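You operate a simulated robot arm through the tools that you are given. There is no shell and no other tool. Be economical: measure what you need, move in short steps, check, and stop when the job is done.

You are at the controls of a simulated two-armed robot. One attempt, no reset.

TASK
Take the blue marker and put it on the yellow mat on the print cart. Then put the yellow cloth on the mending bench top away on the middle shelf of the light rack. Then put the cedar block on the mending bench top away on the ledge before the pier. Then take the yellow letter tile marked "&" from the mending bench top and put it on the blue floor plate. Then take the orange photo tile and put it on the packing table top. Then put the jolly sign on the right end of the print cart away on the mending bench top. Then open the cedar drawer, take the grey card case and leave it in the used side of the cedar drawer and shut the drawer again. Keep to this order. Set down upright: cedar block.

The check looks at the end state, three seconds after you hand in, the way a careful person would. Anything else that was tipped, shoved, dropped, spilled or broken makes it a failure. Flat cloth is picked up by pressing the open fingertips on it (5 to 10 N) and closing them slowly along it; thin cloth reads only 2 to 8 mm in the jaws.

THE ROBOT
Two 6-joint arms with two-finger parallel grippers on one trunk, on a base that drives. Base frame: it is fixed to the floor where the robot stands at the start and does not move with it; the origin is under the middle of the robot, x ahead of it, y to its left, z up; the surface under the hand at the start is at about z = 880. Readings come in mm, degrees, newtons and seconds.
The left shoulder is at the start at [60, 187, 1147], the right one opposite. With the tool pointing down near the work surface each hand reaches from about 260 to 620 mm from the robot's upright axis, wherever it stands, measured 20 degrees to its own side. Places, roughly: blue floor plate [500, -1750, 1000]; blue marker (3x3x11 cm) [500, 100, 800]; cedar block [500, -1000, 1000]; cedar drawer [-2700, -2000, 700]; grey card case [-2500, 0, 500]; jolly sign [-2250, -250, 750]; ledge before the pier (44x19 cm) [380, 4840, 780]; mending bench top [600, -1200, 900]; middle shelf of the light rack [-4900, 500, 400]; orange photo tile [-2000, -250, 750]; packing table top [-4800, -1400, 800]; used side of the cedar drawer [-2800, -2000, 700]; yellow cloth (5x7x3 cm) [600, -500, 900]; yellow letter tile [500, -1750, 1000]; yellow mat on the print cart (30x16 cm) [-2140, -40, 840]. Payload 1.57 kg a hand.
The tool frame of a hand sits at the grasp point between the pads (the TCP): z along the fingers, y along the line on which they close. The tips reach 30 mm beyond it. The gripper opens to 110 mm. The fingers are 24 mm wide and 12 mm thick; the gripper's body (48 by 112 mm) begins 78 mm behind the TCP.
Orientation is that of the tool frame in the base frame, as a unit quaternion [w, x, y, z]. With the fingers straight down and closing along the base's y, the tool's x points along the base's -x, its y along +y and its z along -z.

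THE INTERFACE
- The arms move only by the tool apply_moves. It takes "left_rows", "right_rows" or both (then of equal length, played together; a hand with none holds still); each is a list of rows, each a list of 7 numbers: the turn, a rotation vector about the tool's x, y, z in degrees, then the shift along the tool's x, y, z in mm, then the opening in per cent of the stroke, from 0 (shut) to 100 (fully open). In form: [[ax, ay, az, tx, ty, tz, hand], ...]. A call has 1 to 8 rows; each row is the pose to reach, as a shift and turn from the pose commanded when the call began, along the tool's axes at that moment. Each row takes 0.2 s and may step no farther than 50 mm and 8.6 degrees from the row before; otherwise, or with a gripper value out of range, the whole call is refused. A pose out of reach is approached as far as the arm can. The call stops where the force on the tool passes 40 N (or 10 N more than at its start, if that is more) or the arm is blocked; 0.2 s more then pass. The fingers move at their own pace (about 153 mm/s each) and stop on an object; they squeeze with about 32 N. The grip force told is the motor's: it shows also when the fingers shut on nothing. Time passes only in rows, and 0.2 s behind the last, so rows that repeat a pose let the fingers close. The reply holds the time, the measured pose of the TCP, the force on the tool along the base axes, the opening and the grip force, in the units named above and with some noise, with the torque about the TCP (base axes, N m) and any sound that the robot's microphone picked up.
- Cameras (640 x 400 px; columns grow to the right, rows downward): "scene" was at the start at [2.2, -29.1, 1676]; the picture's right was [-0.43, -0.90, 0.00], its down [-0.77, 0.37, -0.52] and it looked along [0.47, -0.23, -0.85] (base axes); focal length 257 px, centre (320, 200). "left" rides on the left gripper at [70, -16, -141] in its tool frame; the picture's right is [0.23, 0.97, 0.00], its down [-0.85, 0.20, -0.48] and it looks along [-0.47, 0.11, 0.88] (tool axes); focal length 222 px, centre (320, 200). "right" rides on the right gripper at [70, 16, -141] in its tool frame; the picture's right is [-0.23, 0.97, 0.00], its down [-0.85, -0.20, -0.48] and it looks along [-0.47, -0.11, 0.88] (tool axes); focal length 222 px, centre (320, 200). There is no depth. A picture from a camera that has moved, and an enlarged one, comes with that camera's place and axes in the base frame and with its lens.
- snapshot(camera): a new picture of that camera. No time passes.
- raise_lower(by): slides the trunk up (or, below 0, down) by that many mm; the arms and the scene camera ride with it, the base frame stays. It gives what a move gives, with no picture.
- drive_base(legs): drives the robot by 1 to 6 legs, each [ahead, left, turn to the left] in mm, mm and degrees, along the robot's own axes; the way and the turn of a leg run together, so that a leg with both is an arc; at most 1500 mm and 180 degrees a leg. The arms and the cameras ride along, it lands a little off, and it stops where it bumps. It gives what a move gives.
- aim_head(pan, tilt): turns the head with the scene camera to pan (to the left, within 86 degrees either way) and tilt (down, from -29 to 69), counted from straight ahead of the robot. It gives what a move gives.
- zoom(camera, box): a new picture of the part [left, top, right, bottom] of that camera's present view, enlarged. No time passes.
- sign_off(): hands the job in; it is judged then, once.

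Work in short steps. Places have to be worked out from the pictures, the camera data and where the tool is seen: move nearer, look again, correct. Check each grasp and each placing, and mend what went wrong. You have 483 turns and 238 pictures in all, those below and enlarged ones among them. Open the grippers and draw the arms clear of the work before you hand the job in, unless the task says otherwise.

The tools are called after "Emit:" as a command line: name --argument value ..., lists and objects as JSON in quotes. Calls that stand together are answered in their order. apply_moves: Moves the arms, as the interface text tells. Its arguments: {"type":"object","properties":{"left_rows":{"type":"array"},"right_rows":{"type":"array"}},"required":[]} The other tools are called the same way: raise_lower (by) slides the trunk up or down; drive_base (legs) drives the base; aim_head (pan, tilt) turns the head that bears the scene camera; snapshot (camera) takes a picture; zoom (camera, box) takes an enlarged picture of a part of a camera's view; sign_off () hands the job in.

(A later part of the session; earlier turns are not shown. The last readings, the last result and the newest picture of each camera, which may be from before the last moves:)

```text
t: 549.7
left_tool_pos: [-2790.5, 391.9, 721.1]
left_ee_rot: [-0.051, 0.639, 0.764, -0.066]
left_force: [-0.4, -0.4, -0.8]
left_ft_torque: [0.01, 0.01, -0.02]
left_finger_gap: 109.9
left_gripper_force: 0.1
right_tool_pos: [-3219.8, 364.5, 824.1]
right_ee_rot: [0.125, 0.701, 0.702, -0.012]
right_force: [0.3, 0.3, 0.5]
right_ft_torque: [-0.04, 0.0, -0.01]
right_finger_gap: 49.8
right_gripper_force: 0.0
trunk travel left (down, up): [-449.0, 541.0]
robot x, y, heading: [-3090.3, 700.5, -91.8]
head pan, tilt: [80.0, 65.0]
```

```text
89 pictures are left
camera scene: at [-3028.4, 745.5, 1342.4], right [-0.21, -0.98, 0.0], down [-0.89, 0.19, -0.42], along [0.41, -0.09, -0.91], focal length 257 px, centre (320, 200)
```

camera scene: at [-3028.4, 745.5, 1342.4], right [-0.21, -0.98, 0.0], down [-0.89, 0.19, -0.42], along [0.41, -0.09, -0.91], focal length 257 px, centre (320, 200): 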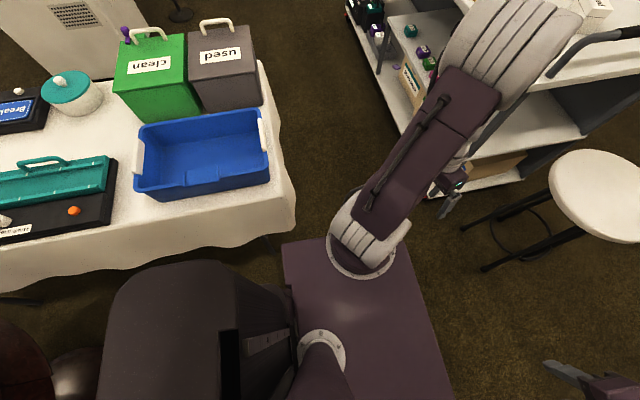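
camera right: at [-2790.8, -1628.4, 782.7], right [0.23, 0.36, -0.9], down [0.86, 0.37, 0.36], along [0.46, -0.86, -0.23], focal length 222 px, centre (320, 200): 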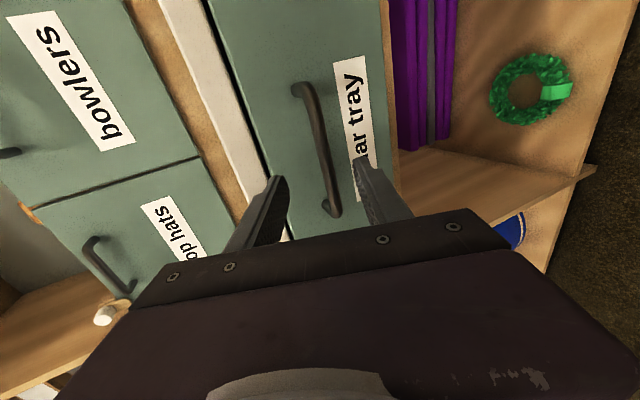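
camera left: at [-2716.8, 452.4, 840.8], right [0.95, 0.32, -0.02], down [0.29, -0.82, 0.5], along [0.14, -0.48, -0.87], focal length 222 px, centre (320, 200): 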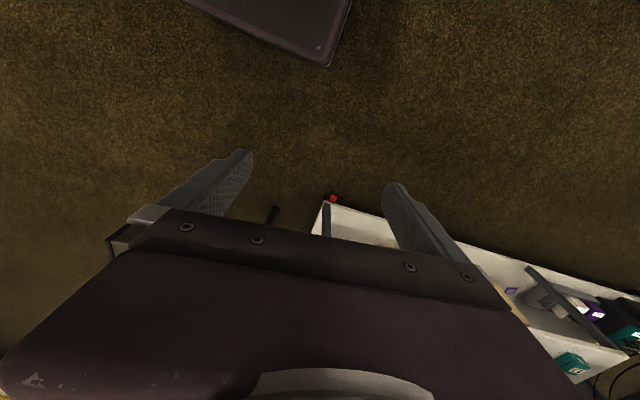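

Free and level again; table 2's items stand as before. I now choose a diagonal stance (heading ≈-50°) at (-2950, 560), clear of the table corner and stool.

Emit:
drive_base --legs '[[140, 0, 0], [0, 0, 41.8], [90, 107, 0]]'

Emit:
aim_head --pan 5 --tilt 45

Emit:
snapshot --camera "scene"

```text
t: 553.9
left_tool_pos: [-2528.3, 522.7, 719.6]
left_ee_rot: [-0.025, 0.331, 0.94, -0.078]
left_force: [0.7, 0.5, -0.7]
left_ft_torque: [-0.06, 0.01, 0.0]
left_finger_gap: 109.9
left_gripper_force: 0.0
right_tool_pos: [-2835.9, 218.6, 825.8]
right_ee_rot: [0.121, 0.411, 0.903, 0.031]
right_force: [0.5, -0.5, -0.1]
right_ft_torque: [0.01, 0.02, 0.01]
right_finger_gap: 49.6
right_gripper_force: 0.0
trunk travel left (down, up): [-449.0, 541.0]
robot x, y, heading: [-2956.8, 555.5, -50.9]
head pan, tilt: [80.0, 65.0]
```

```text
t: 555.4
left_tool_pos: [-2529.1, 522.4, 720.9]
left_ee_rot: [-0.024, 0.332, 0.94, -0.078]
left_force: [-1.0, -0.9, -0.1]
left_ft_torque: [-0.02, -0.01, 0.02]
left_finger_gap: 110.1
left_gripper_force: 0.1
right_tool_pos: [-2836.5, 219.9, 825.0]
right_ee_rot: [0.121, 0.409, 0.904, 0.032]
right_force: [0.0, 0.5, 0.6]
right_ft_torque: [0.01, 0.0, 0.0]
right_finger_gap: 49.4
right_gripper_force: 0.0
trunk travel left (down, up): [-449.0, 541.0]
robot x, y, heading: [-2958.1, 555.4, -51.0]
head pan, tilt: [5.0, 45.0]
```

```text
88 pictures are left
camera scene: at [-2938.1, 544.1, 1367.5], right [-0.72, -0.69, 0.0], down [-0.49, 0.51, -0.71], along [0.49, -0.51, -0.71], focal length 257 px, centre (320, 200)
```

scene: 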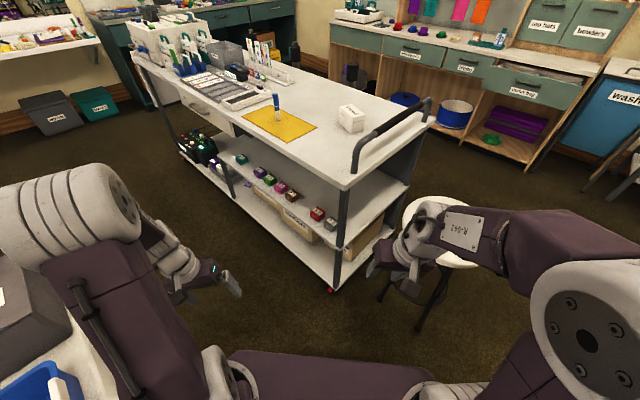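

Emit:
zoom --camera "scene" --box '[240, 160, 400, 290]'

```text
3.08 times, centred on (320, 225) of scene
camera zoom: at [-2938.1, 544.1, 1367.5], right [-0.72, -0.69, 0.0], down [-0.49, 0.51, -0.71], along [0.49, -0.51, -0.71], focal length 790 px, centre (320, 123)
```

zoom: 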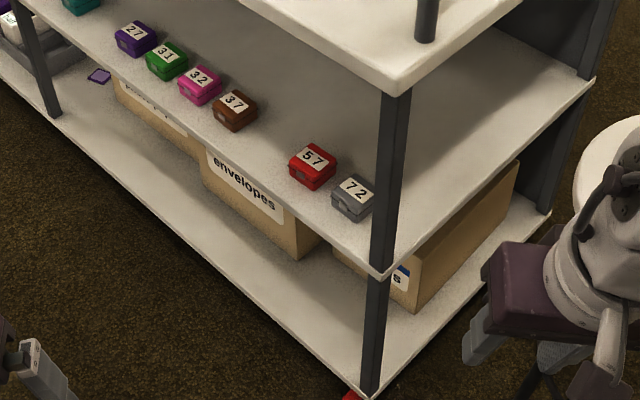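

The grey case "72" is at about (-2472, -11, 508). I lower the trunk 100 mm, then turn the left hand to point at -y, pitched ~60°, in front of the shelf.

Emit:
raise_lower --by -100

Emit:
apply_moves --left_rows '[[2.08, -5.7, 5.58, -28.8, -24.7, 7.8, 90], [4.16, -11.4, 11.16, -57.6, -49.4, 15.6, 70], [6.24, -17.1, 16.74, -86.4, -74.1, 23.4, 70], [8.32, -22.8, 22.32, -115.2, -98.8, 31.2, 70], [10.4, -28.5, 27.9, -144, -123.5, 39, 70], [12.48, -34.2, 33.48, -172.8, -148.2, 46.8, 70], [14.56, -39.9, 39.06, -201.6, -172.9, 54.6, 70], [16.64, -45.6, 44.64, -230.4, -197.6, 62.4, 70]]'

Emit:
snapshot --camera "left"

Emit:
snapshot --camera "scene"

```text
t: 556.7
left_tool_pos: [-2528.4, 521.9, 622.2]
left_ee_rot: [-0.024, 0.332, 0.94, -0.079]
left_force: [0.2, -0.4, 0.7]
left_ft_torque: [-0.02, 0.06, 0.0]
left_finger_gap: 110.1
left_gripper_force: 0.0
right_tool_pos: [-2836.4, 219.6, 724.3]
right_ee_rot: [0.122, 0.409, 0.904, 0.032]
right_force: [0.1, 0.4, -0.5]
right_ft_torque: [0.0, -0.02, 0.0]
right_finger_gap: 49.7
right_gripper_force: 0.1
trunk travel left (down, up): [-349.0, 641.0]
robot x, y, heading: [-2957.3, 554.3, -51.1]
head pan, tilt: [5.0, 45.0]
```

```text
t: 558.5
left_tool_pos: [-2476.4, 216.3, 594.0]
left_ee_rot: [0.317, 0.592, 0.665, -0.328]
left_force: [-0.5, 0.9, 0.5]
left_ft_torque: [0.03, 0.01, -0.02]
left_finger_gap: 77.2
left_gripper_force: 0.0
right_tool_pos: [-2835.8, 219.0, 725.2]
right_ee_rot: [0.12, 0.409, 0.904, 0.032]
right_force: [-0.6, 0.7, -0.1]
right_ft_torque: [0.0, 0.0, 0.02]
right_finger_gap: 49.5
right_gripper_force: 0.0
trunk travel left (down, up): [-349.0, 641.0]
robot x, y, heading: [-2956.8, 550.6, -50.9]
head pan, tilt: [5.0, 45.0]
```

```text
86 pictures are left
camera left: at [-2503.7, 368.8, 622.0], right [0.95, 0.21, -0.24], down [0.27, -0.09, 0.96], along [0.18, -0.97, -0.14], focal length 222 px, centre (320, 200)
```

left: 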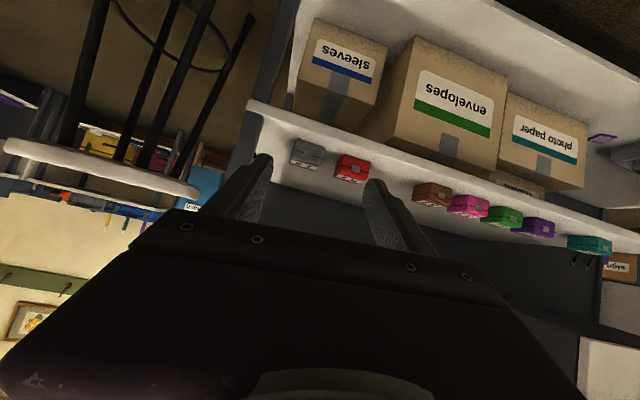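

```text
85 pictures are left
camera scene: at [-2937.7, 543.6, 1267.5], right [-0.72, -0.69, 0.0], down [-0.49, 0.51, -0.71], along [0.49, -0.51, -0.71], focal length 257 px, centre (320, 200)
```

scene: 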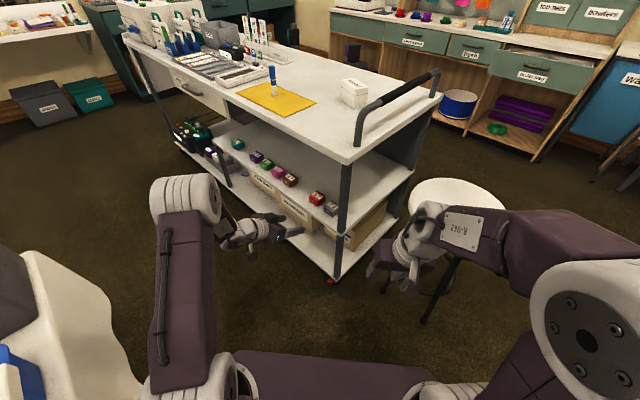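

The case and its red neighbour are close together; I enlarge to measure the gap.

Emit:
zoom --camera "left" --box '[270, 120, 400, 200]'

```text
4.92 times, centred on (335, 160) of left
camera zoom: at [-2503.7, 368.8, 622.0], right [0.95, 0.21, -0.24], down [0.27, -0.09, 0.96], along [0.18, -0.97, -0.14], focal length 1094 px, centre (246, 397)
```

zoom: 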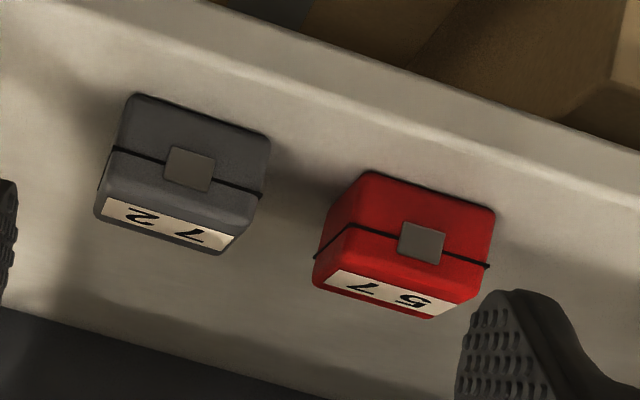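

The gap is ~34 mm — enough. Case: centre (-2477, -11), 48 mm wide, shelf z≈481. I correct the hand to exactly pitch 60° and advance to 100 mm before the grasp.

Emit:
apply_moves --left_rows '[[1.1, -2.8, 2.8, -12, -2, 32, 60], [2.2, -5.6, 5.6, -24, -4, 62, 60], [2.2, -5.6, 5.6, -36, -6, 92, 60], [2.2, -5.6, 5.6, -46.8, -8.8, 122.4, 60]]'

Emit:
snapshot --camera "left"

```text
t: 559.5
left_tool_pos: [-2476.8, 90.7, 561.1]
left_ee_rot: [0.354, 0.611, 0.613, -0.353]
left_force: [-0.1, -0.2, -0.5]
left_ft_torque: [0.0, 0.02, 0.02]
left_finger_gap: 66.0
left_gripper_force: 0.0
right_tool_pos: [-2835.6, 219.1, 724.7]
right_ee_rot: [0.121, 0.41, 0.904, 0.032]
right_force: [0.1, 0.2, 0.2]
right_ft_torque: [-0.01, 0.01, 0.05]
right_finger_gap: 49.7
right_gripper_force: 0.0
trunk travel left (down, up): [-349.0, 641.0]
robot x, y, heading: [-2956.8, 552.1, -50.9]
head pan, tilt: [5.0, 45.0]
```

```text
83 pictures are left
camera left: at [-2493.5, 246.4, 572.1], right [0.97, 0.11, -0.2], down [0.2, -0.01, 0.98], along [0.11, -0.99, -0.04], focal length 222 px, centre (320, 200)
```

left: 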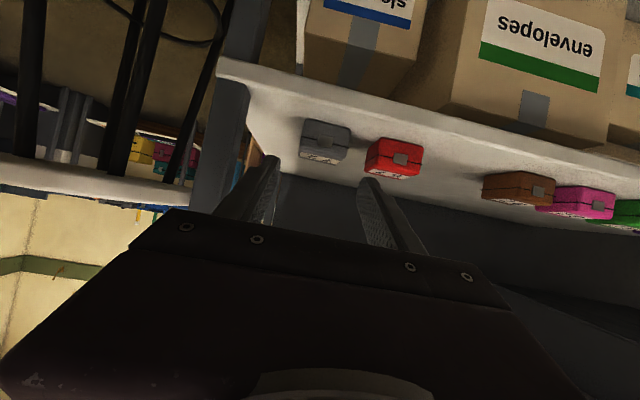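

Aligned: front centre at (-2475, 9, 495). I advance the last 100 mm slowly.

Emit:
apply_moves --left_rows '[[0, 0, 0, 0, 1, 35, 60], [0, 0, 0, 0, 1.5, 65, 60], [0, 0, 0, 0, 1.5, 85, 60], [0, 0, 0, 0, 1.5, 95, 60], [0, 0, 0, 0, 1.5, 100, 60]]'

Emit:
zoom --camera "left" --box '[220, 80, 440, 250]'

```text
t: 560.7
left_tool_pos: [-2475.3, 5.3, 510.0]
left_ee_rot: [0.353, 0.611, 0.614, -0.352]
left_force: [-0.4, -0.3, 0.6]
left_ft_torque: [0.03, 0.0, 0.04]
left_finger_gap: 66.0
left_gripper_force: 0.0
right_tool_pos: [-2836.9, 219.2, 725.4]
right_ee_rot: [0.121, 0.41, 0.903, 0.032]
right_force: [0.1, 0.5, -0.2]
right_ft_torque: [0.0, 0.01, -0.05]
right_finger_gap: 49.7
right_gripper_force: 0.1
trunk travel left (down, up): [-349.0, 641.0]
robot x, y, heading: [-2959.2, 555.0, -51.2]
head pan, tilt: [5.0, 45.0]
```

```text
2.35 times, centred on (330, 165) of left
camera zoom: at [-2492.0, 161.9, 521.7], right [0.97, 0.12, -0.2], down [0.2, -0.01, 0.98], along [0.11, -0.99, -0.04], focal length 523 px, centre (296, 282)
```

zoom: 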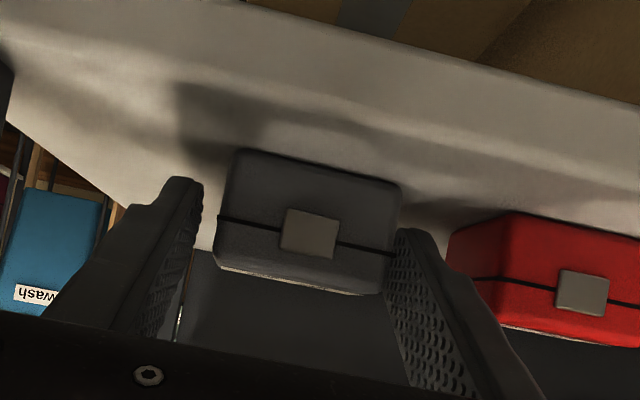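

The case is between the fingers. I centre 2 mm and close slowly.

Emit:
apply_moves --left_rows '[[0, 0, 0, 0, 2, 1, 58], [0, 0, 0, 0, 2, 1, 50], [0, 0, 0, 0, 2, 1, 44], [0, 0, 0, 0, 2, 1, 30], [0, 0, 0, 0, 2, 1, 0], [0, 0, 0, 0, 2, 1, 0]]'

```text
t: 562.1
left_tool_pos: [-2475.7, 4.8, 509.6]
left_ee_rot: [0.354, 0.612, 0.613, -0.353]
left_force: [0.0, 0.9, 0.2]
left_ft_torque: [-0.01, 0.03, -0.01]
left_finger_gap: 51.2
left_gripper_force: 32.2
right_tool_pos: [-2837.4, 219.4, 725.1]
right_ee_rot: [0.122, 0.41, 0.903, 0.032]
right_force: [0.1, 0.5, 0.6]
right_ft_torque: [-0.02, 0.02, 0.03]
right_finger_gap: 49.4
right_gripper_force: 0.0
trunk travel left (down, up): [-349.0, 641.0]
robot x, y, heading: [-2960.0, 555.7, -51.3]
head pan, tilt: [5.0, 45.0]
```

Gripped at 51 mm. I lift 35 mm, then draw it out.

Emit:
apply_moves --left_rows '[[0, 0, 0, -8.7, 0, -5, 0], [0, 0, 0, -30.3, 0, -17.5, 0], [0, 0, 0, -13, 0, -47.5, 0], [0, 0, 0, 5, 0, -80, 0], [0, 0, 0, 26, 0, -116, 0], [0, 0, 0, 47, 0, -152, 0], [0, 0, 0, 65, 0, -188, 0]]'

Emit:
snapshot --camera "left"

Emit:
zoom --camera "scene" --box '[200, 100, 420, 280]'

```text
t: 563.7
left_tool_pos: [-2398.8, 77.8, 510.6]
left_ee_rot: [0.354, 0.612, 0.612, -0.354]
left_force: [0.0, 1.4, 2.1]
left_ft_torque: [-0.08, -0.05, 0.02]
left_finger_gap: 51.2
left_gripper_force: 32.3
left hand out of reach, approached as far as the arm can: row 2, 3, 4, 5, 6, 7
right_tool_pos: [-2837.8, 219.4, 724.3]
right_ee_rot: [0.121, 0.411, 0.903, 0.032]
right_force: [-0.3, 0.4, -0.2]
right_ft_torque: [0.01, 0.01, 0.0]
right_finger_gap: 49.3
right_gripper_force: 0.0
trunk travel left (down, up): [-349.0, 641.0]
robot x, y, heading: [-2959.0, 554.6, -51.1]
head pan, tilt: [5.0, 45.0]
```

```text
81 pictures are left
camera left: at [-2415.5, 235.1, 521.7], right [0.97, 0.11, -0.2], down [0.2, -0.01, 0.98], along [0.11, -0.99, -0.04], focal length 222 px, centre (320, 200)
```

left: 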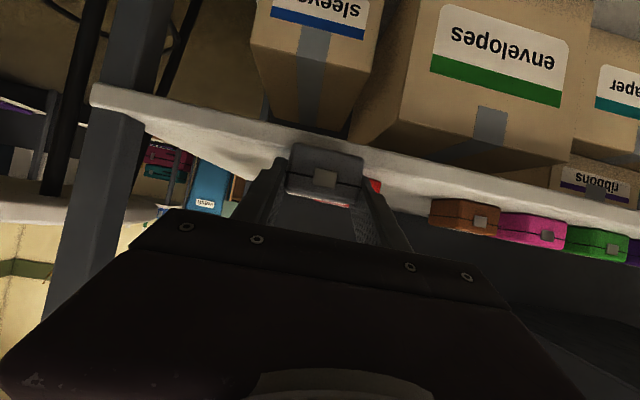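

```text
2.22 times, centred on (310, 190) of scene
camera zoom: at [-2938.7, 544.0, 1267.6], right [-0.72, -0.69, 0.0], down [-0.49, 0.51, -0.71], along [0.49, -0.51, -0.71], focal length 570 px, centre (342, 222)
```

zoom: 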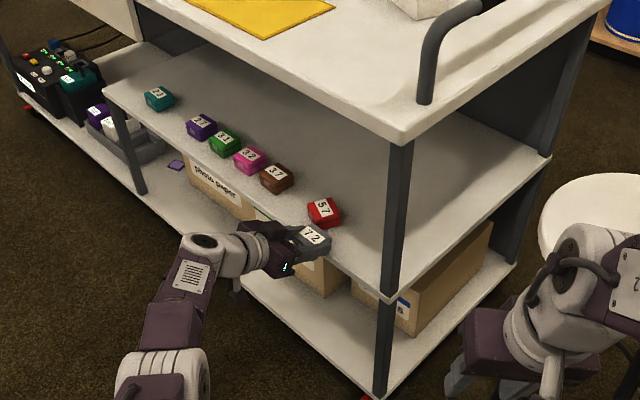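

The lift ran out of reach and the hand slid sideways, nudging the red case; I'll put that right afterwards. First, raise with the trunk to get the grey case clear.

Emit:
raise_lower --by 50

Emit:
apply_moves --left_rows '[[0, 0, 0, 15, 0, -26, 0], [0, 0, 0, 30, 0, -52, 0], [0, 0, 0, 45, 0, -78, 0], [0, 0, 0, 60, 0, -104, 0]]'

Emit:
zoom --camera "scene" --box '[200, 100, 420, 280]'

```text
t: 564.6
left_tool_pos: [-2399.4, 78.4, 559.6]
left_ee_rot: [0.353, 0.613, 0.612, -0.355]
left_force: [-0.5, -0.4, -0.7]
left_ft_torque: [0.01, -0.01, 0.0]
left_finger_gap: 51.2
left_gripper_force: 31.6
right_tool_pos: [-2836.5, 218.4, 775.3]
right_ee_rot: [0.121, 0.41, 0.903, 0.032]
right_force: [0.0, 0.0, 0.1]
right_ft_torque: [-0.02, 0.0, -0.02]
right_finger_gap: 49.2
right_gripper_force: 0.0
trunk travel left (down, up): [-399.0, 591.0]
robot x, y, heading: [-2958.3, 556.7, -51.2]
head pan, tilt: [5.0, 45.0]
```

```text
t: 565.6
left_tool_pos: [-2357.3, 153.6, 535.5]
left_ee_rot: [0.353, 0.613, 0.612, -0.354]
left_force: [-0.1, 0.2, -1.0]
left_ft_torque: [0.01, -0.01, -0.01]
left_finger_gap: 50.7
left_gripper_force: 31.8
left hand out of reach, approached as far as the arm can: row 1, 2, 3, 4
right_tool_pos: [-2838.0, 218.7, 774.7]
right_ee_rot: [0.121, 0.409, 0.904, 0.032]
right_force: [0.3, 0.6, -0.6]
right_ft_torque: [0.03, 0.01, 0.0]
right_finger_gap: 49.6
right_gripper_force: 0.0
trunk travel left (down, up): [-399.0, 591.0]
robot x, y, heading: [-2959.9, 554.6, -51.0]
head pan, tilt: [5.0, 45.0]
```

```text
2.22 times, centred on (310, 190) of scene
camera zoom: at [-2938.1, 543.9, 1317.5], right [-0.72, -0.69, 0.0], down [-0.49, 0.51, -0.71], along [0.49, -0.51, -0.71], focal length 570 px, centre (342, 222)
```

zoom: 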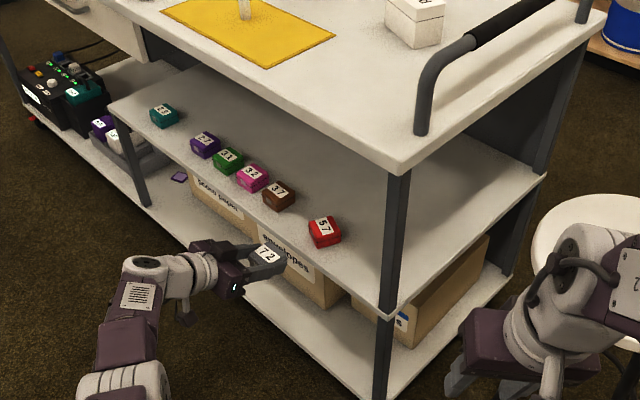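

The grey case is out. I back away diagonally so I can fold the left arm.

Emit:
drive_base --legs '[[-280, 0, 0]]'

Emit:
raise_lower --by 150

```text
t: 567.6
left_tool_pos: [-2535.7, 371.6, 536.1]
left_ee_rot: [0.352, 0.613, 0.611, -0.355]
left_force: [-0.3, -0.2, -0.4]
left_ft_torque: [0.02, 0.01, -0.04]
left_finger_gap: 51.2
left_gripper_force: 31.6
right_tool_pos: [-3016.1, 439.9, 775.2]
right_ee_rot: [0.122, 0.41, 0.903, 0.031]
right_force: [-0.1, 0.7, 0.0]
right_ft_torque: [0.0, 0.0, -0.04]
right_finger_gap: 49.6
right_gripper_force: 0.1
trunk travel left (down, up): [-399.0, 591.0]
robot x, y, heading: [-3136.6, 771.9, -50.8]
head pan, tilt: [5.0, 45.0]
```

```text
t: 569.3
left_tool_pos: [-2535.4, 371.8, 686.7]
left_ee_rot: [0.352, 0.613, 0.612, -0.355]
left_force: [-0.4, -0.3, 0.2]
left_ft_torque: [-0.03, 0.04, 0.04]
left_finger_gap: 50.9
left_gripper_force: 32.5
right_tool_pos: [-3014.6, 439.2, 925.8]
right_ee_rot: [0.121, 0.411, 0.903, 0.031]
right_force: [-0.6, 0.4, 0.0]
right_ft_torque: [0.0, 0.02, -0.01]
right_finger_gap: 49.7
right_gripper_force: 0.0
trunk travel left (down, up): [-549.0, 441.0]
robot x, y, heading: [-3133.9, 776.9, -51.1]
head pan, tilt: [5.0, 45.0]
```

I fold the left hand back to vertical near the body.

Emit:
apply_moves --left_rows '[[-2.46, 6.93, -4.26, -0.5, -33.75, -29.1, 0], [-4.92, 13.86, -8.52, -1, -67.5, -58.2, 0], [-7.38, 20.79, -12.78, -1.5, -101.2, -87.3, 0], [-9.84, 27.72, -17.04, -2, -135, -116.4, 0], [-12.3, 34.65, -21.3, -2.5, -168.7, -145.5, 0], [-14.76, 41.58, -25.56, -3, -202.5, -174.6, 0], [-17.22, 48.51, -29.82, -3.5, -236.2, -203.7, 0], [-19.68, 55.44, -34.08, -4, -270, -232.8, 0]]'

Emit:
snapshot --camera "scene"

Emit:
snapshot --camera "left"

```text
t: 571.1
left_tool_pos: [-2705.8, 430.5, 998.3]
left_ee_rot: [-0.021, 0.452, 0.892, 0.002]
left_force: [0.2, -0.7, -0.8]
left_ft_torque: [-0.03, 0.0, 0.05]
left_finger_gap: 51.1
left_gripper_force: 32.4
left hand out of reach, approached as far as the arm can: row 1, 2, 3, 4, 5, 6, 7, 8
right_tool_pos: [-3012.2, 437.6, 924.3]
right_ee_rot: [0.12, 0.411, 0.903, 0.032]
right_force: [-0.2, -0.3, 0.3]
right_ft_torque: [0.03, -0.01, -0.01]
right_finger_gap: 49.6
right_gripper_force: 0.0
trunk travel left (down, up): [-549.0, 441.0]
robot x, y, heading: [-3133.3, 773.0, -50.9]
head pan, tilt: [5.0, 45.0]
```

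```text
78 pictures are left
camera scene: at [-3112.5, 762.9, 1467.4], right [-0.72, -0.69, 0.0], down [-0.49, 0.51, -0.71], along [0.49, -0.51, -0.71], focal length 257 px, centre (320, 200)
```

scene: 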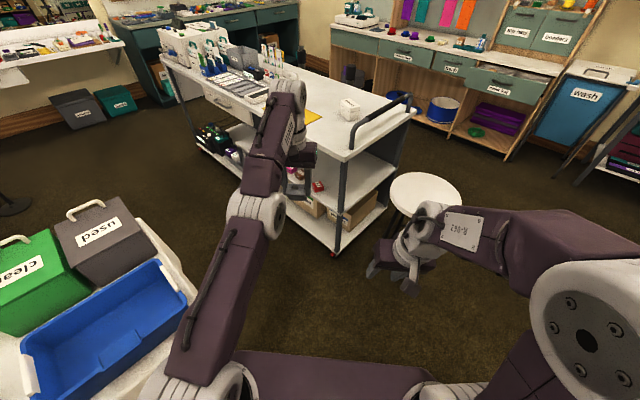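

```text
77 pictures are left
camera left: at [-2754.8, 472.7, 1144.2], right [0.65, 0.76, -0.01], down [0.68, -0.58, 0.44], along [0.33, -0.29, -0.9], focal length 222 px, centre (320, 200)
```

left: 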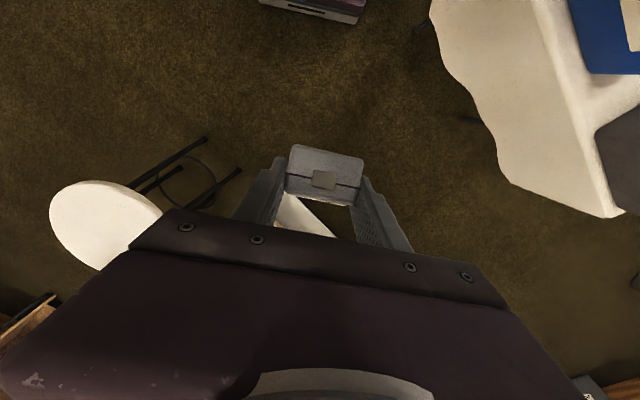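

The case is held; the arm is still outstretched. I draw it in to a carrying pose.

Emit:
apply_moves --left_rows '[[0, 0, 0, 36, 8, 15, 0], [0, 0, 0, 72, 16, 30, 0], [0, 0, 0, 108, 24, 45, 0], [0, 0, 0, 144, 32, 60, 0], [0, 0, 0, 180, 40, 75, 0]]'

Emit:
snapshot --camera "scene"

```text
t: 572.3
left_tool_pos: [-2708.4, 430.9, 998.8]
left_ee_rot: [-0.02, 0.453, 0.891, 0.001]
left_force: [-0.2, -0.4, -0.6]
left_ft_torque: [0.01, 0.0, -0.01]
left_finger_gap: 51.4
left_gripper_force: 32.1
left hand out of reach, approached as far as the arm can: row 1, 2, 3, 4, 5
right_tool_pos: [-3015.3, 439.5, 924.6]
right_ee_rot: [0.122, 0.411, 0.903, 0.031]
right_force: [-0.2, -0.2, 0.2]
right_ft_torque: [0.02, -0.02, 0.01]
right_finger_gap: 49.4
right_gripper_force: 0.1
trunk travel left (down, up): [-549.0, 441.0]
robot x, y, heading: [-3132.5, 775.7, -51.0]
head pan, tilt: [5.0, 45.0]
```

```text
76 pictures are left
camera scene: at [-3115.9, 764.2, 1467.5], right [-0.72, -0.69, 0.0], down [-0.49, 0.51, -0.71], along [0.49, -0.51, -0.71], focal length 257 px, centre (320, 200)
```

scene: 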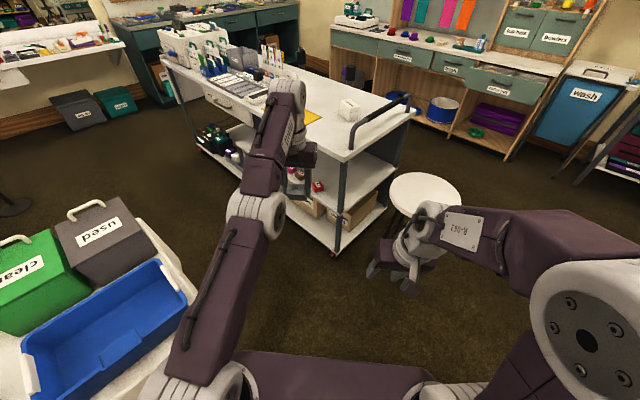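

The arm sits nearly straight (singular). I try a purely downward move to unlock it.

Emit:
apply_moves --left_rows '[[0, 0, 0, 0, 0, 30, 0], [0, 0, 0, 0, 0, 60, 0], [0, 0, 0, 0, 0, 100, 0], [0, 0, 0, 0, 0, 140, 0]]'

```text
t: 573.3
left_tool_pos: [-2708.1, 430.5, 999.2]
left_ee_rot: [-0.02, 0.453, 0.891, 0.0]
left_force: [0.4, 0.4, -0.5]
left_ft_torque: [-0.01, 0.0, 0.0]
left_finger_gap: 51.3
left_gripper_force: 32.3
left hand out of reach, approached as far as the arm can: row 1, 2, 3, 4
right_tool_pos: [-3014.4, 438.5, 925.3]
right_ee_rot: [0.121, 0.411, 0.903, 0.032]
right_force: [-0.4, 0.9, -0.9]
right_ft_torque: [0.02, 0.01, -0.03]
right_finger_gap: 49.7
right_gripper_force: 0.0
trunk travel left (down, up): [-549.0, 441.0]
robot x, y, heading: [-3132.8, 776.0, -51.2]
head pan, tilt: [5.0, 45.0]
```

Emit:
apply_moves --left_rows '[[0, -8, 0, 0, 0, 0, 0], [0, -16, 0, 0, 0, 0, 0], [0, -24, 0, 0, 0, 20, 0], [0, -32, 0, 0, 0, 40, 0]]'

```text
t: 574.3
left_tool_pos: [-2741.6, 454.9, 1203.8]
left_ee_rot: [0.177, 0.439, 0.876, -0.091]
left_force: [-0.7, 0.2, 0.4]
left_ft_torque: [0.0, 0.0, 0.04]
left_finger_gap: 50.9
left_gripper_force: 31.8
left hand out of reach, approached as far as the arm can: row 1, 2, 3, 4
right_tool_pos: [-3014.9, 440.5, 924.9]
right_ee_rot: [0.121, 0.41, 0.903, 0.032]
right_force: [0.0, 0.5, -1.1]
right_ft_torque: [0.01, 0.01, -0.01]
right_finger_gap: 49.6
right_gripper_force: 0.1
trunk travel left (down, up): [-549.0, 441.0]
robot x, y, heading: [-3136.4, 774.3, -51.2]
head pan, tilt: [5.0, 45.0]
```

It moved (upwards). Let me see the arm's shape now.

Emit:
snapshot --camera "scene"

```text
75 pictures are left
camera scene: at [-3117.8, 765.8, 1467.5], right [-0.72, -0.69, 0.0], down [-0.49, 0.51, -0.71], along [0.49, -0.51, -0.71], focal length 257 px, centre (320, 200)
```

scene: 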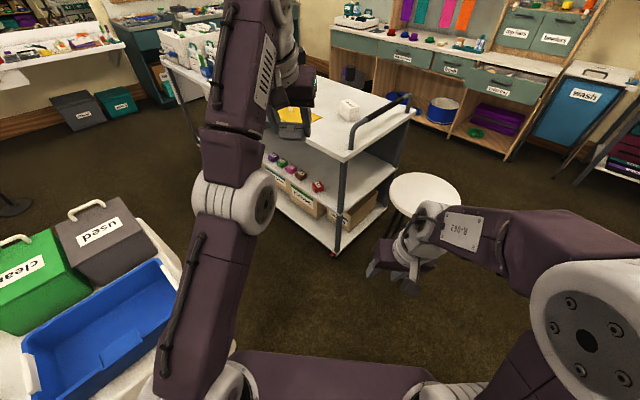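

The elbow has bent the wrong way round. I try to straighten it by reaching far forward, then coming back lower.

Emit:
apply_moves --left_rows '[[0, 0, 0, -30, 0, 30, 0], [0, 0, 0, -60, 0, 60, 0], [0, 0, 0, -90, 0, 95, 0], [0, -8, 0, -120, 0, 130, 0], [0, -16, 0, -150, 0, 165, 0], [0, -24, 0, -180, 0, 200, 0], [0, -32, 0, -210, 0, 235, 0], [0, -40, 0, -230, 0, 270, 0]]'

```text
t: 576.1
left_tool_pos: [-2555.5, 218.2, 1036.0]
left_ee_rot: [0.466, 0.383, 0.762, -0.237]
left_force: [-0.8, -0.6, -0.1]
left_ft_torque: [-0.01, -0.03, -0.01]
left_finger_gap: 51.2
left_gripper_force: 32.5
left hand out of reach, approached as far as the arm can: row 1, 2, 3, 4, 5, 6, 7, 8
right_tool_pos: [-3013.8, 438.8, 925.2]
right_ee_rot: [0.121, 0.411, 0.903, 0.032]
right_force: [-0.3, 0.1, -0.7]
right_ft_torque: [-0.03, 0.0, 0.02]
right_finger_gap: 49.5
right_gripper_force: 0.0
trunk travel left (down, up): [-549.0, 441.0]
robot x, y, heading: [-3133.7, 772.7, -51.1]
head pan, tilt: [5.0, 45.0]
```

My commands were relative to an unreachable commanded pose near my own body. I reconstruct it (≈(-2793, 640, 505), pitch 72°) and command back to a comfortable vertical pose.

Emit:
apply_moves --left_rows '[[0, 8.5, 0, -44.2, -7.5, -11.6, 0], [0, 17, 0, -88.4, -15, -23.2, 0], [0, 25.5, 0, -132.6, -22.5, -34.8, 0], [0, 34, 0, -176.8, -30, -46.4, 0], [0, 42.5, 0, -221, -37.5, -58, 0], [0, 51, 0, -265.2, -45, -69.5, 0], [0, 59.5, 0, -309.4, -52.5, -81, 0], [0, 68, 0, -353.6, -60, -92.7, 0]]'

Emit:
snapshot --camera "scene"

```text
t: 577.9
left_tool_pos: [-2734.7, 463.8, 1108.4]
left_ee_rot: [0.022, 0.449, 0.893, -0.013]
left_force: [-0.1, 0.3, -0.9]
left_ft_torque: [0.0, -0.01, -0.03]
left_finger_gap: 51.0
left_gripper_force: 31.7
left hand out of reach, approached as far as the arm can: row 1, 2, 3, 4, 5, 6, 7, 8
right_tool_pos: [-3015.8, 439.8, 924.7]
right_ee_rot: [0.122, 0.41, 0.903, 0.032]
right_force: [-0.8, 0.1, -0.2]
right_ft_torque: [0.02, -0.01, 0.01]
right_finger_gap: 49.5
right_gripper_force: 0.0
trunk travel left (down, up): [-549.0, 441.0]
robot x, y, heading: [-3136.2, 774.8, -51.3]
head pan, tilt: [5.0, 45.0]
```

```text
74 pictures are left
camera scene: at [-3116.6, 765.1, 1467.5], right [-0.72, -0.69, 0.0], down [-0.49, 0.51, -0.71], along [0.49, -0.51, -0.71], focal length 257 px, centre (320, 200)
```

scene: 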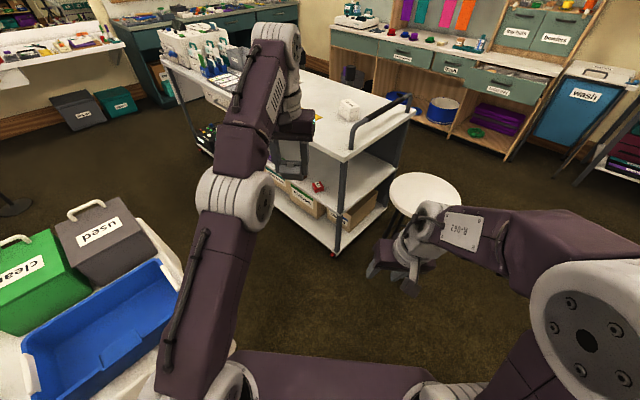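

I bring the commanded pose up to where the hand really is, so tracking becomes exact again.

Emit:
apply_moves --left_rows '[[0, 0, 0, -25, -1, -40, 0], [0, 0, 0, -50, -2, -80, 0], [0, 0, 0, -76, -3, -119, 0], [0, 0, 0, -101, -4, -158, 0], [0, 0, 0, -127, -5, -198, 0], [0, 0, 0, -152, -6, -238, 0]]'

```text
t: 579.3
left_tool_pos: [-2740.0, 480.4, 1128.8]
left_ee_rot: [0.022, 0.449, 0.893, -0.012]
left_force: [-0.4, 0.2, 0.3]
left_ft_torque: [-0.01, -0.03, 0.01]
left_finger_gap: 51.2
left_gripper_force: 31.8
left hand out of reach, approached as far as the arm can: row 1, 2, 3, 4, 5, 6
right_tool_pos: [-3014.0, 440.0, 924.5]
right_ee_rot: [0.121, 0.411, 0.903, 0.032]
right_force: [0.1, 0.2, 0.5]
right_ft_torque: [0.04, -0.03, 0.0]
right_finger_gap: 49.4
right_gripper_force: 0.1
trunk travel left (down, up): [-549.0, 441.0]
robot x, y, heading: [-3132.4, 775.5, -51.1]
head pan, tilt: [5.0, 45.0]
```

Emit:
apply_moves --left_rows '[[0, 0, 0, 0, 0, 40, 0], [0, 0, 0, 0, 0, 80, 0], [0, 0, 0, 0, 0, 120, 0], [0, 0, 0, 0, 0, 160, 0], [0, 0, 0, 0, 0, 200, 0], [0, 0, 0, 0, 0, 240, 0], [0, 0, 0, 0, 0, 280, 0], [0, 0, 0, 0, 0, 320, 0]]'

```text
t: 581.1
left_tool_pos: [-2726.8, 469.9, 808.1]
left_ee_rot: [0.023, 0.45, 0.893, -0.013]
left_force: [0.2, -0.6, 0.2]
left_ft_torque: [0.0, -0.01, -0.02]
left_finger_gap: 50.9
left_gripper_force: 32.2
right_tool_pos: [-3014.9, 438.9, 924.2]
right_ee_rot: [0.122, 0.411, 0.903, 0.031]
right_force: [1.0, 0.0, 0.4]
right_ft_torque: [0.02, 0.01, 0.0]
right_finger_gap: 49.7
right_gripper_force: 0.0
trunk travel left (down, up): [-549.0, 441.0]
robot x, y, heading: [-3130.4, 779.0, -51.2]
head pan, tilt: [5.0, 45.0]
```

Unlocked: the hand tracks exactly again. I draw it in.

Emit:
apply_moves --left_rows '[[0, 0, 0, 30, 10, -5, 0], [0, 0, 0, 60, 20, -10, 0], [0, 0, 0, 90, 30, -20, 0], [0, 0, 0, 120, 40, -30, 0], [0, 0, 0, 145, 50, -40, 0]]'

Emit:
snapshot --camera "scene"

```text
t: 582.3
left_tool_pos: [-2773.3, 617.6, 842.8]
left_ee_rot: [0.022, 0.451, 0.892, -0.013]
left_force: [-0.6, 0.1, 0.4]
left_ft_torque: [-0.02, 0.0, -0.01]
left_finger_gap: 51.3
left_gripper_force: 31.9
right_tool_pos: [-3015.3, 440.4, 924.7]
right_ee_rot: [0.121, 0.41, 0.903, 0.031]
right_force: [-0.6, -1.1, 0.2]
right_ft_torque: [-0.02, 0.02, 0.0]
right_finger_gap: 49.5
right_gripper_force: 0.0
trunk travel left (down, up): [-549.0, 441.0]
robot x, y, heading: [-3135.9, 774.9, -51.6]
head pan, tilt: [5.0, 45.0]
```

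```text
73 pictures are left
camera scene: at [-3116.2, 765.1, 1467.5], right [-0.72, -0.69, 0.0], down [-0.49, 0.51, -0.71], along [0.49, -0.51, -0.71], focal length 257 px, centre (320, 200)
```

scene: 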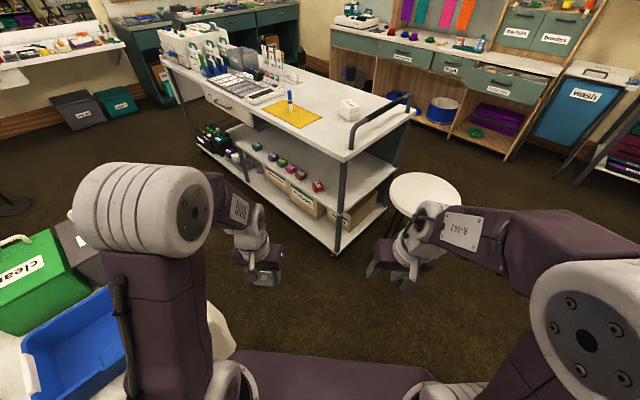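

The arm is back to normal with the case held. I drive round to the open drawer, aiming for (-3010, -1265) facing -y.

Emit:
drive_base --legs '[[0, 0, -38.6], [0, -270, 0], [1400, 0, 0], [640, 0, 0]]'

Emit:
drive_base --legs '[[0, 390, 0]]'

Emit:
aim_head --pan 25 --tilt 45

Emit:
snapshot --camera "scene"

```text
t: 595.7
left_tool_pos: [-3303.8, -1591.5, 842.4]
left_ee_rot: [0.017, 0.736, 0.676, -0.021]
left_force: [0.4, 0.3, 0.0]
left_ft_torque: [0.0, 0.01, -0.01]
left_finger_gap: 51.1
left_gripper_force: 32.3
right_tool_pos: [-3601.5, -1563.8, 925.5]
right_ee_rot: [0.124, 0.704, 0.7, -0.013]
right_force: [0.3, 0.5, -0.8]
right_ft_torque: [0.0, 0.01, -0.01]
right_finger_gap: 49.4
right_gripper_force: 0.1
trunk travel left (down, up): [-549.0, 441.0]
robot x, y, heading: [-3468.8, -1232.8, -92.9]
head pan, tilt: [5.0, 45.0]
```

```text
t: 598.1
left_tool_pos: [-2912.1, -1610.3, 841.5]
left_ee_rot: [0.016, 0.737, 0.675, -0.02]
left_force: [0.4, -1.3, -0.5]
left_ft_torque: [0.01, 0.04, -0.01]
left_finger_gap: 51.1
left_gripper_force: 31.8
right_tool_pos: [-3211.6, -1582.5, 924.1]
right_ee_rot: [0.125, 0.704, 0.699, -0.012]
right_force: [0.5, -0.6, -0.3]
right_ft_torque: [0.0, 0.0, 0.02]
right_finger_gap: 49.6
right_gripper_force: 0.0
trunk travel left (down, up): [-549.0, 441.0]
robot x, y, heading: [-3077.1, -1252.1, -92.7]
head pan, tilt: [5.0, 45.0]
```

```text
t: 599.0
left_tool_pos: [-2912.1, -1610.0, 842.0]
left_ee_rot: [0.016, 0.736, 0.676, -0.021]
left_force: [-0.2, -0.3, -0.9]
left_ft_torque: [0.0, 0.01, -0.01]
left_finger_gap: 51.1
left_gripper_force: 32.5
right_tool_pos: [-3210.9, -1582.7, 924.0]
right_ee_rot: [0.125, 0.704, 0.699, -0.012]
right_force: [0.0, 0.5, -0.1]
right_ft_torque: [0.0, -0.01, 0.0]
right_finger_gap: 49.6
right_gripper_force: 0.2
trunk travel left (down, up): [-549.0, 441.0]
robot x, y, heading: [-3079.1, -1249.3, -92.5]
head pan, tilt: [25.0, 45.0]
```

```text
72 pictures are left
camera scene: at [-3044.0, -1265.9, 1467.5], right [-0.93, -0.38, 0.0], down [-0.27, 0.65, -0.71], along [0.27, -0.65, -0.71], focal length 257 px, centre (320, 200)
```

scene: 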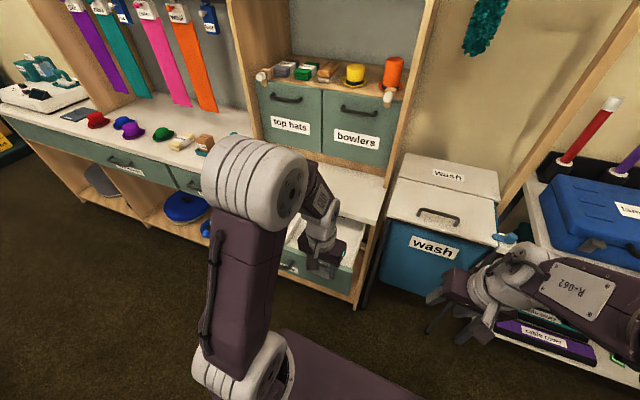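

Emit:
snapshot --camera "left"

```text
71 pictures are left
camera left: at [-2921.0, -1532.8, 981.0], right [0.99, 0.14, -0.01], down [0.13, -0.84, 0.52], along [0.06, -0.52, -0.85], focal length 222 px, centre (320, 200)
```

left: 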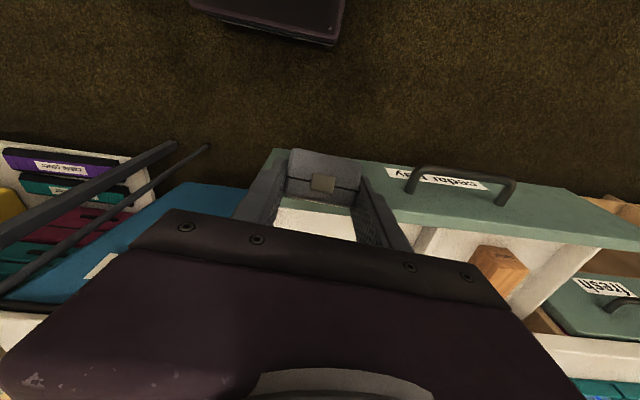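

The used compartment spans x≈-2935…-2750, y≈-1680…-1860. I move the case over it while pitching the hand to ~35°.

Emit:
apply_moves --left_rows '[[0, -7.9, 0, -35, 21, -10, 0], [0, -15.8, 0, -70, 42, -15, 0], [0, -23.7, 0, -105, 63, -20, 0], [0, -31.5, 0, -140, 84, -20, 0]]'

Emit:
snapshot --camera "left"

```text
t: 600.0
left_tool_pos: [-2839.9, -1756.9, 868.5]
left_ee_rot: [0.198, 0.706, 0.644, -0.218]
left_force: [0.5, -0.7, -0.9]
left_ft_torque: [0.11, 0.01, -0.01]
left_finger_gap: 51.3
left_gripper_force: 32.2
right_tool_pos: [-3209.3, -1581.8, 925.0]
right_ee_rot: [0.125, 0.705, 0.698, -0.013]
right_force: [-0.5, 0.2, 0.2]
right_ft_torque: [0.01, 0.02, 0.02]
right_finger_gap: 49.5
right_gripper_force: 0.0
trunk travel left (down, up): [-549.0, 441.0]
robot x, y, heading: [-3078.9, -1249.6, -92.8]
head pan, tilt: [25.0, 45.0]
```

```text
70 pictures are left
camera left: at [-2842.7, -1619.7, 946.5], right [0.99, 0.1, -0.13], down [0.16, -0.45, 0.88], along [0.03, -0.89, -0.46], focal length 222 px, centre (320, 200)
```

left: 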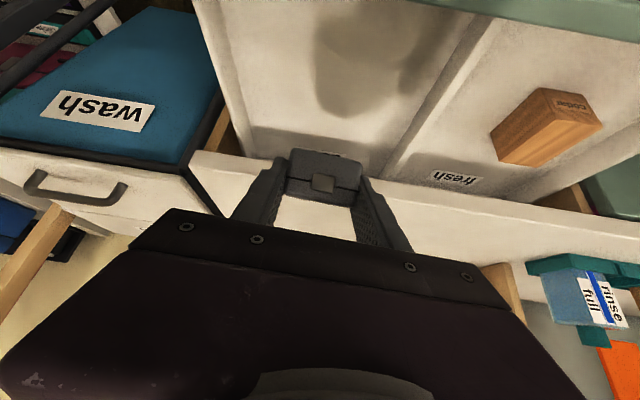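

I see the compartment floor clearly. I reduce the pitch to ~21° so the gripper body clears the drawer front, shift 15 mm toward me, and lower 100 mm.

Emit:
apply_moves --left_rows '[[0, 6.5, 0, 12, 0, -8, 0], [0, 13, 0, 30, -0.5, 20, 0], [0, 13, 0, 52, -1, 50, 0], [0, 13, 0, 68.6, -1.4, 74.2, 0]]'

Emit:
snapshot --camera "left"

Emit:
snapshot --camera "scene"

```text
t: 601.0
left_tool_pos: [-2843.2, -1741.6, 767.2]
left_ee_rot: [0.124, 0.725, 0.664, -0.138]
left_force: [-0.4, 0.7, -0.4]
left_ft_torque: [-0.01, 0.0, -0.02]
left_finger_gap: 51.1
left_gripper_force: 32.3
left hand out of reach, approached as far as the arm can: row 1
right_tool_pos: [-3211.0, -1583.7, 925.5]
right_ee_rot: [0.125, 0.705, 0.699, -0.014]
right_force: [-0.5, 0.5, -0.3]
right_ft_torque: [0.01, 0.01, 0.01]
right_finger_gap: 49.7
right_gripper_force: 0.0
trunk travel left (down, up): [-549.0, 441.0]
robot x, y, heading: [-3078.1, -1252.4, -92.8]
head pan, tilt: [25.0, 45.0]
```

```text
69 pictures are left
camera left: at [-2846.9, -1624.9, 874.7], right [0.99, 0.13, -0.09], down [0.15, -0.64, 0.76], along [0.04, -0.76, -0.65], focal length 222 px, centre (320, 200)
```

left: 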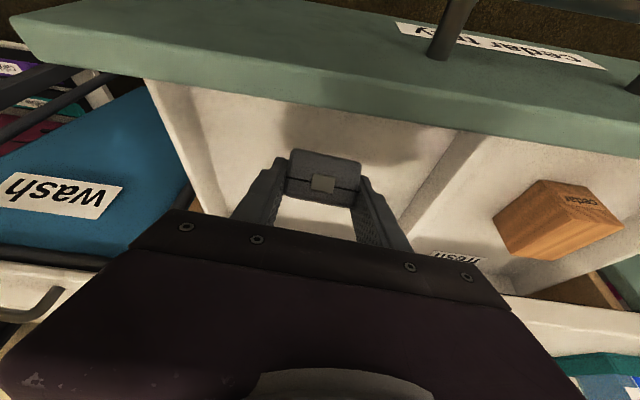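

```text
68 pictures are left
camera scene: at [-3043.4, -1267.0, 1467.5], right [-0.93, -0.38, 0.0], down [-0.27, 0.65, -0.71], along [0.27, -0.65, -0.71], focal length 257 px, centre (320, 200)
```

scene: 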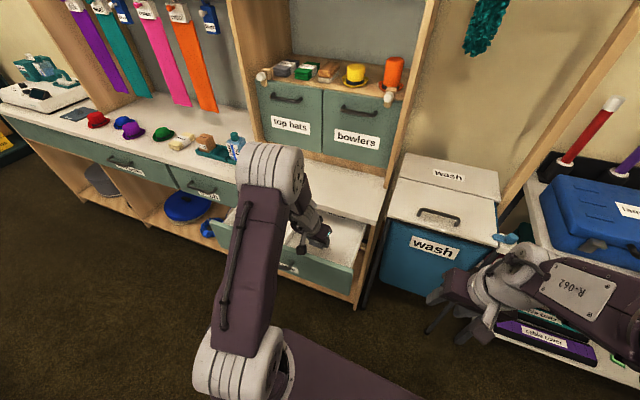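

The case is inside the compartment's outline. I lower further, feeling for the floor.

Emit:
apply_moves --left_rows '[[0, 0, 0, 4.4, 0, 11.2, 0], [0, 0, 0, 8.8, 0, 22.4, 0], [0, 0, 0, 12.8, 0, 32.7, 0], [0, 0, 0, 15.3, 0, 39.2, 0], [0, 0, 0, 17.1, 0, 43.9, 0], [0, 0, 0, 19, 0, 48.5, 0]]'

```text
t: 602.4
left_tool_pos: [-2840.8, -1740.3, 721.3]
left_ee_rot: [0.128, 0.724, 0.663, -0.14]
left_force: [2.6, -0.1, 33.2]
left_ft_torque: [-0.57, -0.48, -0.1]
left_finger_gap: 51.3
left_gripper_force: 31.7
right_tool_pos: [-3212.2, -1579.0, 925.5]
right_ee_rot: [0.126, 0.704, 0.698, -0.014]
right_force: [0.1, -0.4, -0.6]
right_ft_torque: [-0.01, 0.03, 0.0]
right_finger_gap: 49.4
right_gripper_force: 0.1
trunk travel left (down, up): [-549.0, 441.0]
robot x, y, heading: [-3082.3, -1253.5, -92.7]
head pan, tilt: [25.0, 45.0]
```

Contact behind the TCP: the case's back edge on the floor. I ease 2 mm and open gently.

Emit:
apply_moves --left_rows '[[0, 0, 0, -0.7, 0, -2, 20], [0, 0, 0, -0.7, 0, -2, 48], [0, 0, 0, -0.7, 0, -2, 52], [0, 0, 0, -0.7, 0, -2, 60], [0, 0, 0, -0.7, 0, -2, 66]]'

Emit:
apply_moves --left_rows '[[0, 0, 0, -5, 0, -13, 66], [0, 0, 0, -16, 0, -42, 66], [0, 0, 0, -32, 0, -84, 66], [0, 0, 0, -48, 0, -126, 66]]'

Emit:
snapshot --camera "left"

```text
t: 603.6
left_tool_pos: [-2842.9, -1739.7, 720.4]
left_ee_rot: [0.126, 0.724, 0.664, -0.138]
left_force: [-8.4, 1.3, 18.2]
left_ft_torque: [-0.02, -0.35, 0.01]
left_finger_gap: 65.6
left_gripper_force: 0.1
right_tool_pos: [-3213.3, -1579.3, 924.3]
right_ee_rot: [0.126, 0.705, 0.698, -0.014]
right_force: [-0.8, 0.0, 0.9]
right_ft_torque: [0.0, 0.0, -0.01]
right_finger_gap: 49.4
right_gripper_force: 0.0
trunk travel left (down, up): [-549.0, 441.0]
robot x, y, heading: [-3078.5, -1250.0, -92.5]
head pan, tilt: [25.0, 45.0]
```

```text
t: 604.6
left_tool_pos: [-2842.1, -1736.8, 856.3]
left_ee_rot: [0.125, 0.724, 0.664, -0.138]
left_force: [-0.3, -0.4, 0.8]
left_ft_torque: [0.01, 0.02, 0.03]
left_finger_gap: 72.8
left_gripper_force: 0.1
right_tool_pos: [-3211.5, -1581.5, 925.0]
right_ee_rot: [0.125, 0.705, 0.698, -0.013]
right_force: [0.5, 0.3, -0.2]
right_ft_torque: [-0.03, 0.0, 0.0]
right_finger_gap: 49.6
right_gripper_force: 0.1
trunk travel left (down, up): [-549.0, 441.0]
robot x, y, heading: [-3080.7, -1251.8, -92.7]
head pan, tilt: [25.0, 45.0]
```

```text
67 pictures are left
camera left: at [-2846.1, -1621.0, 963.5], right [0.99, 0.13, -0.09], down [0.15, -0.63, 0.76], along [0.04, -0.76, -0.65], focal length 222 px, centre (320, 200)
```

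left: 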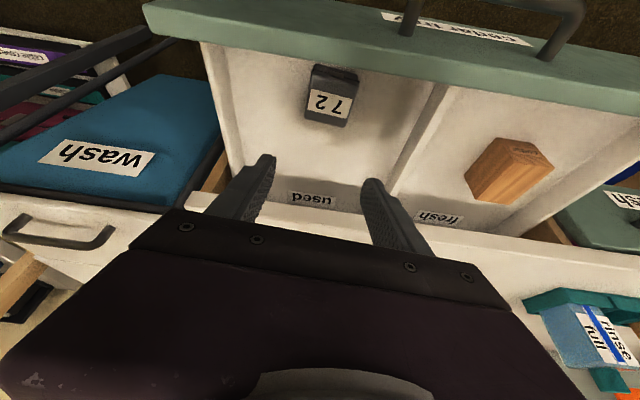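

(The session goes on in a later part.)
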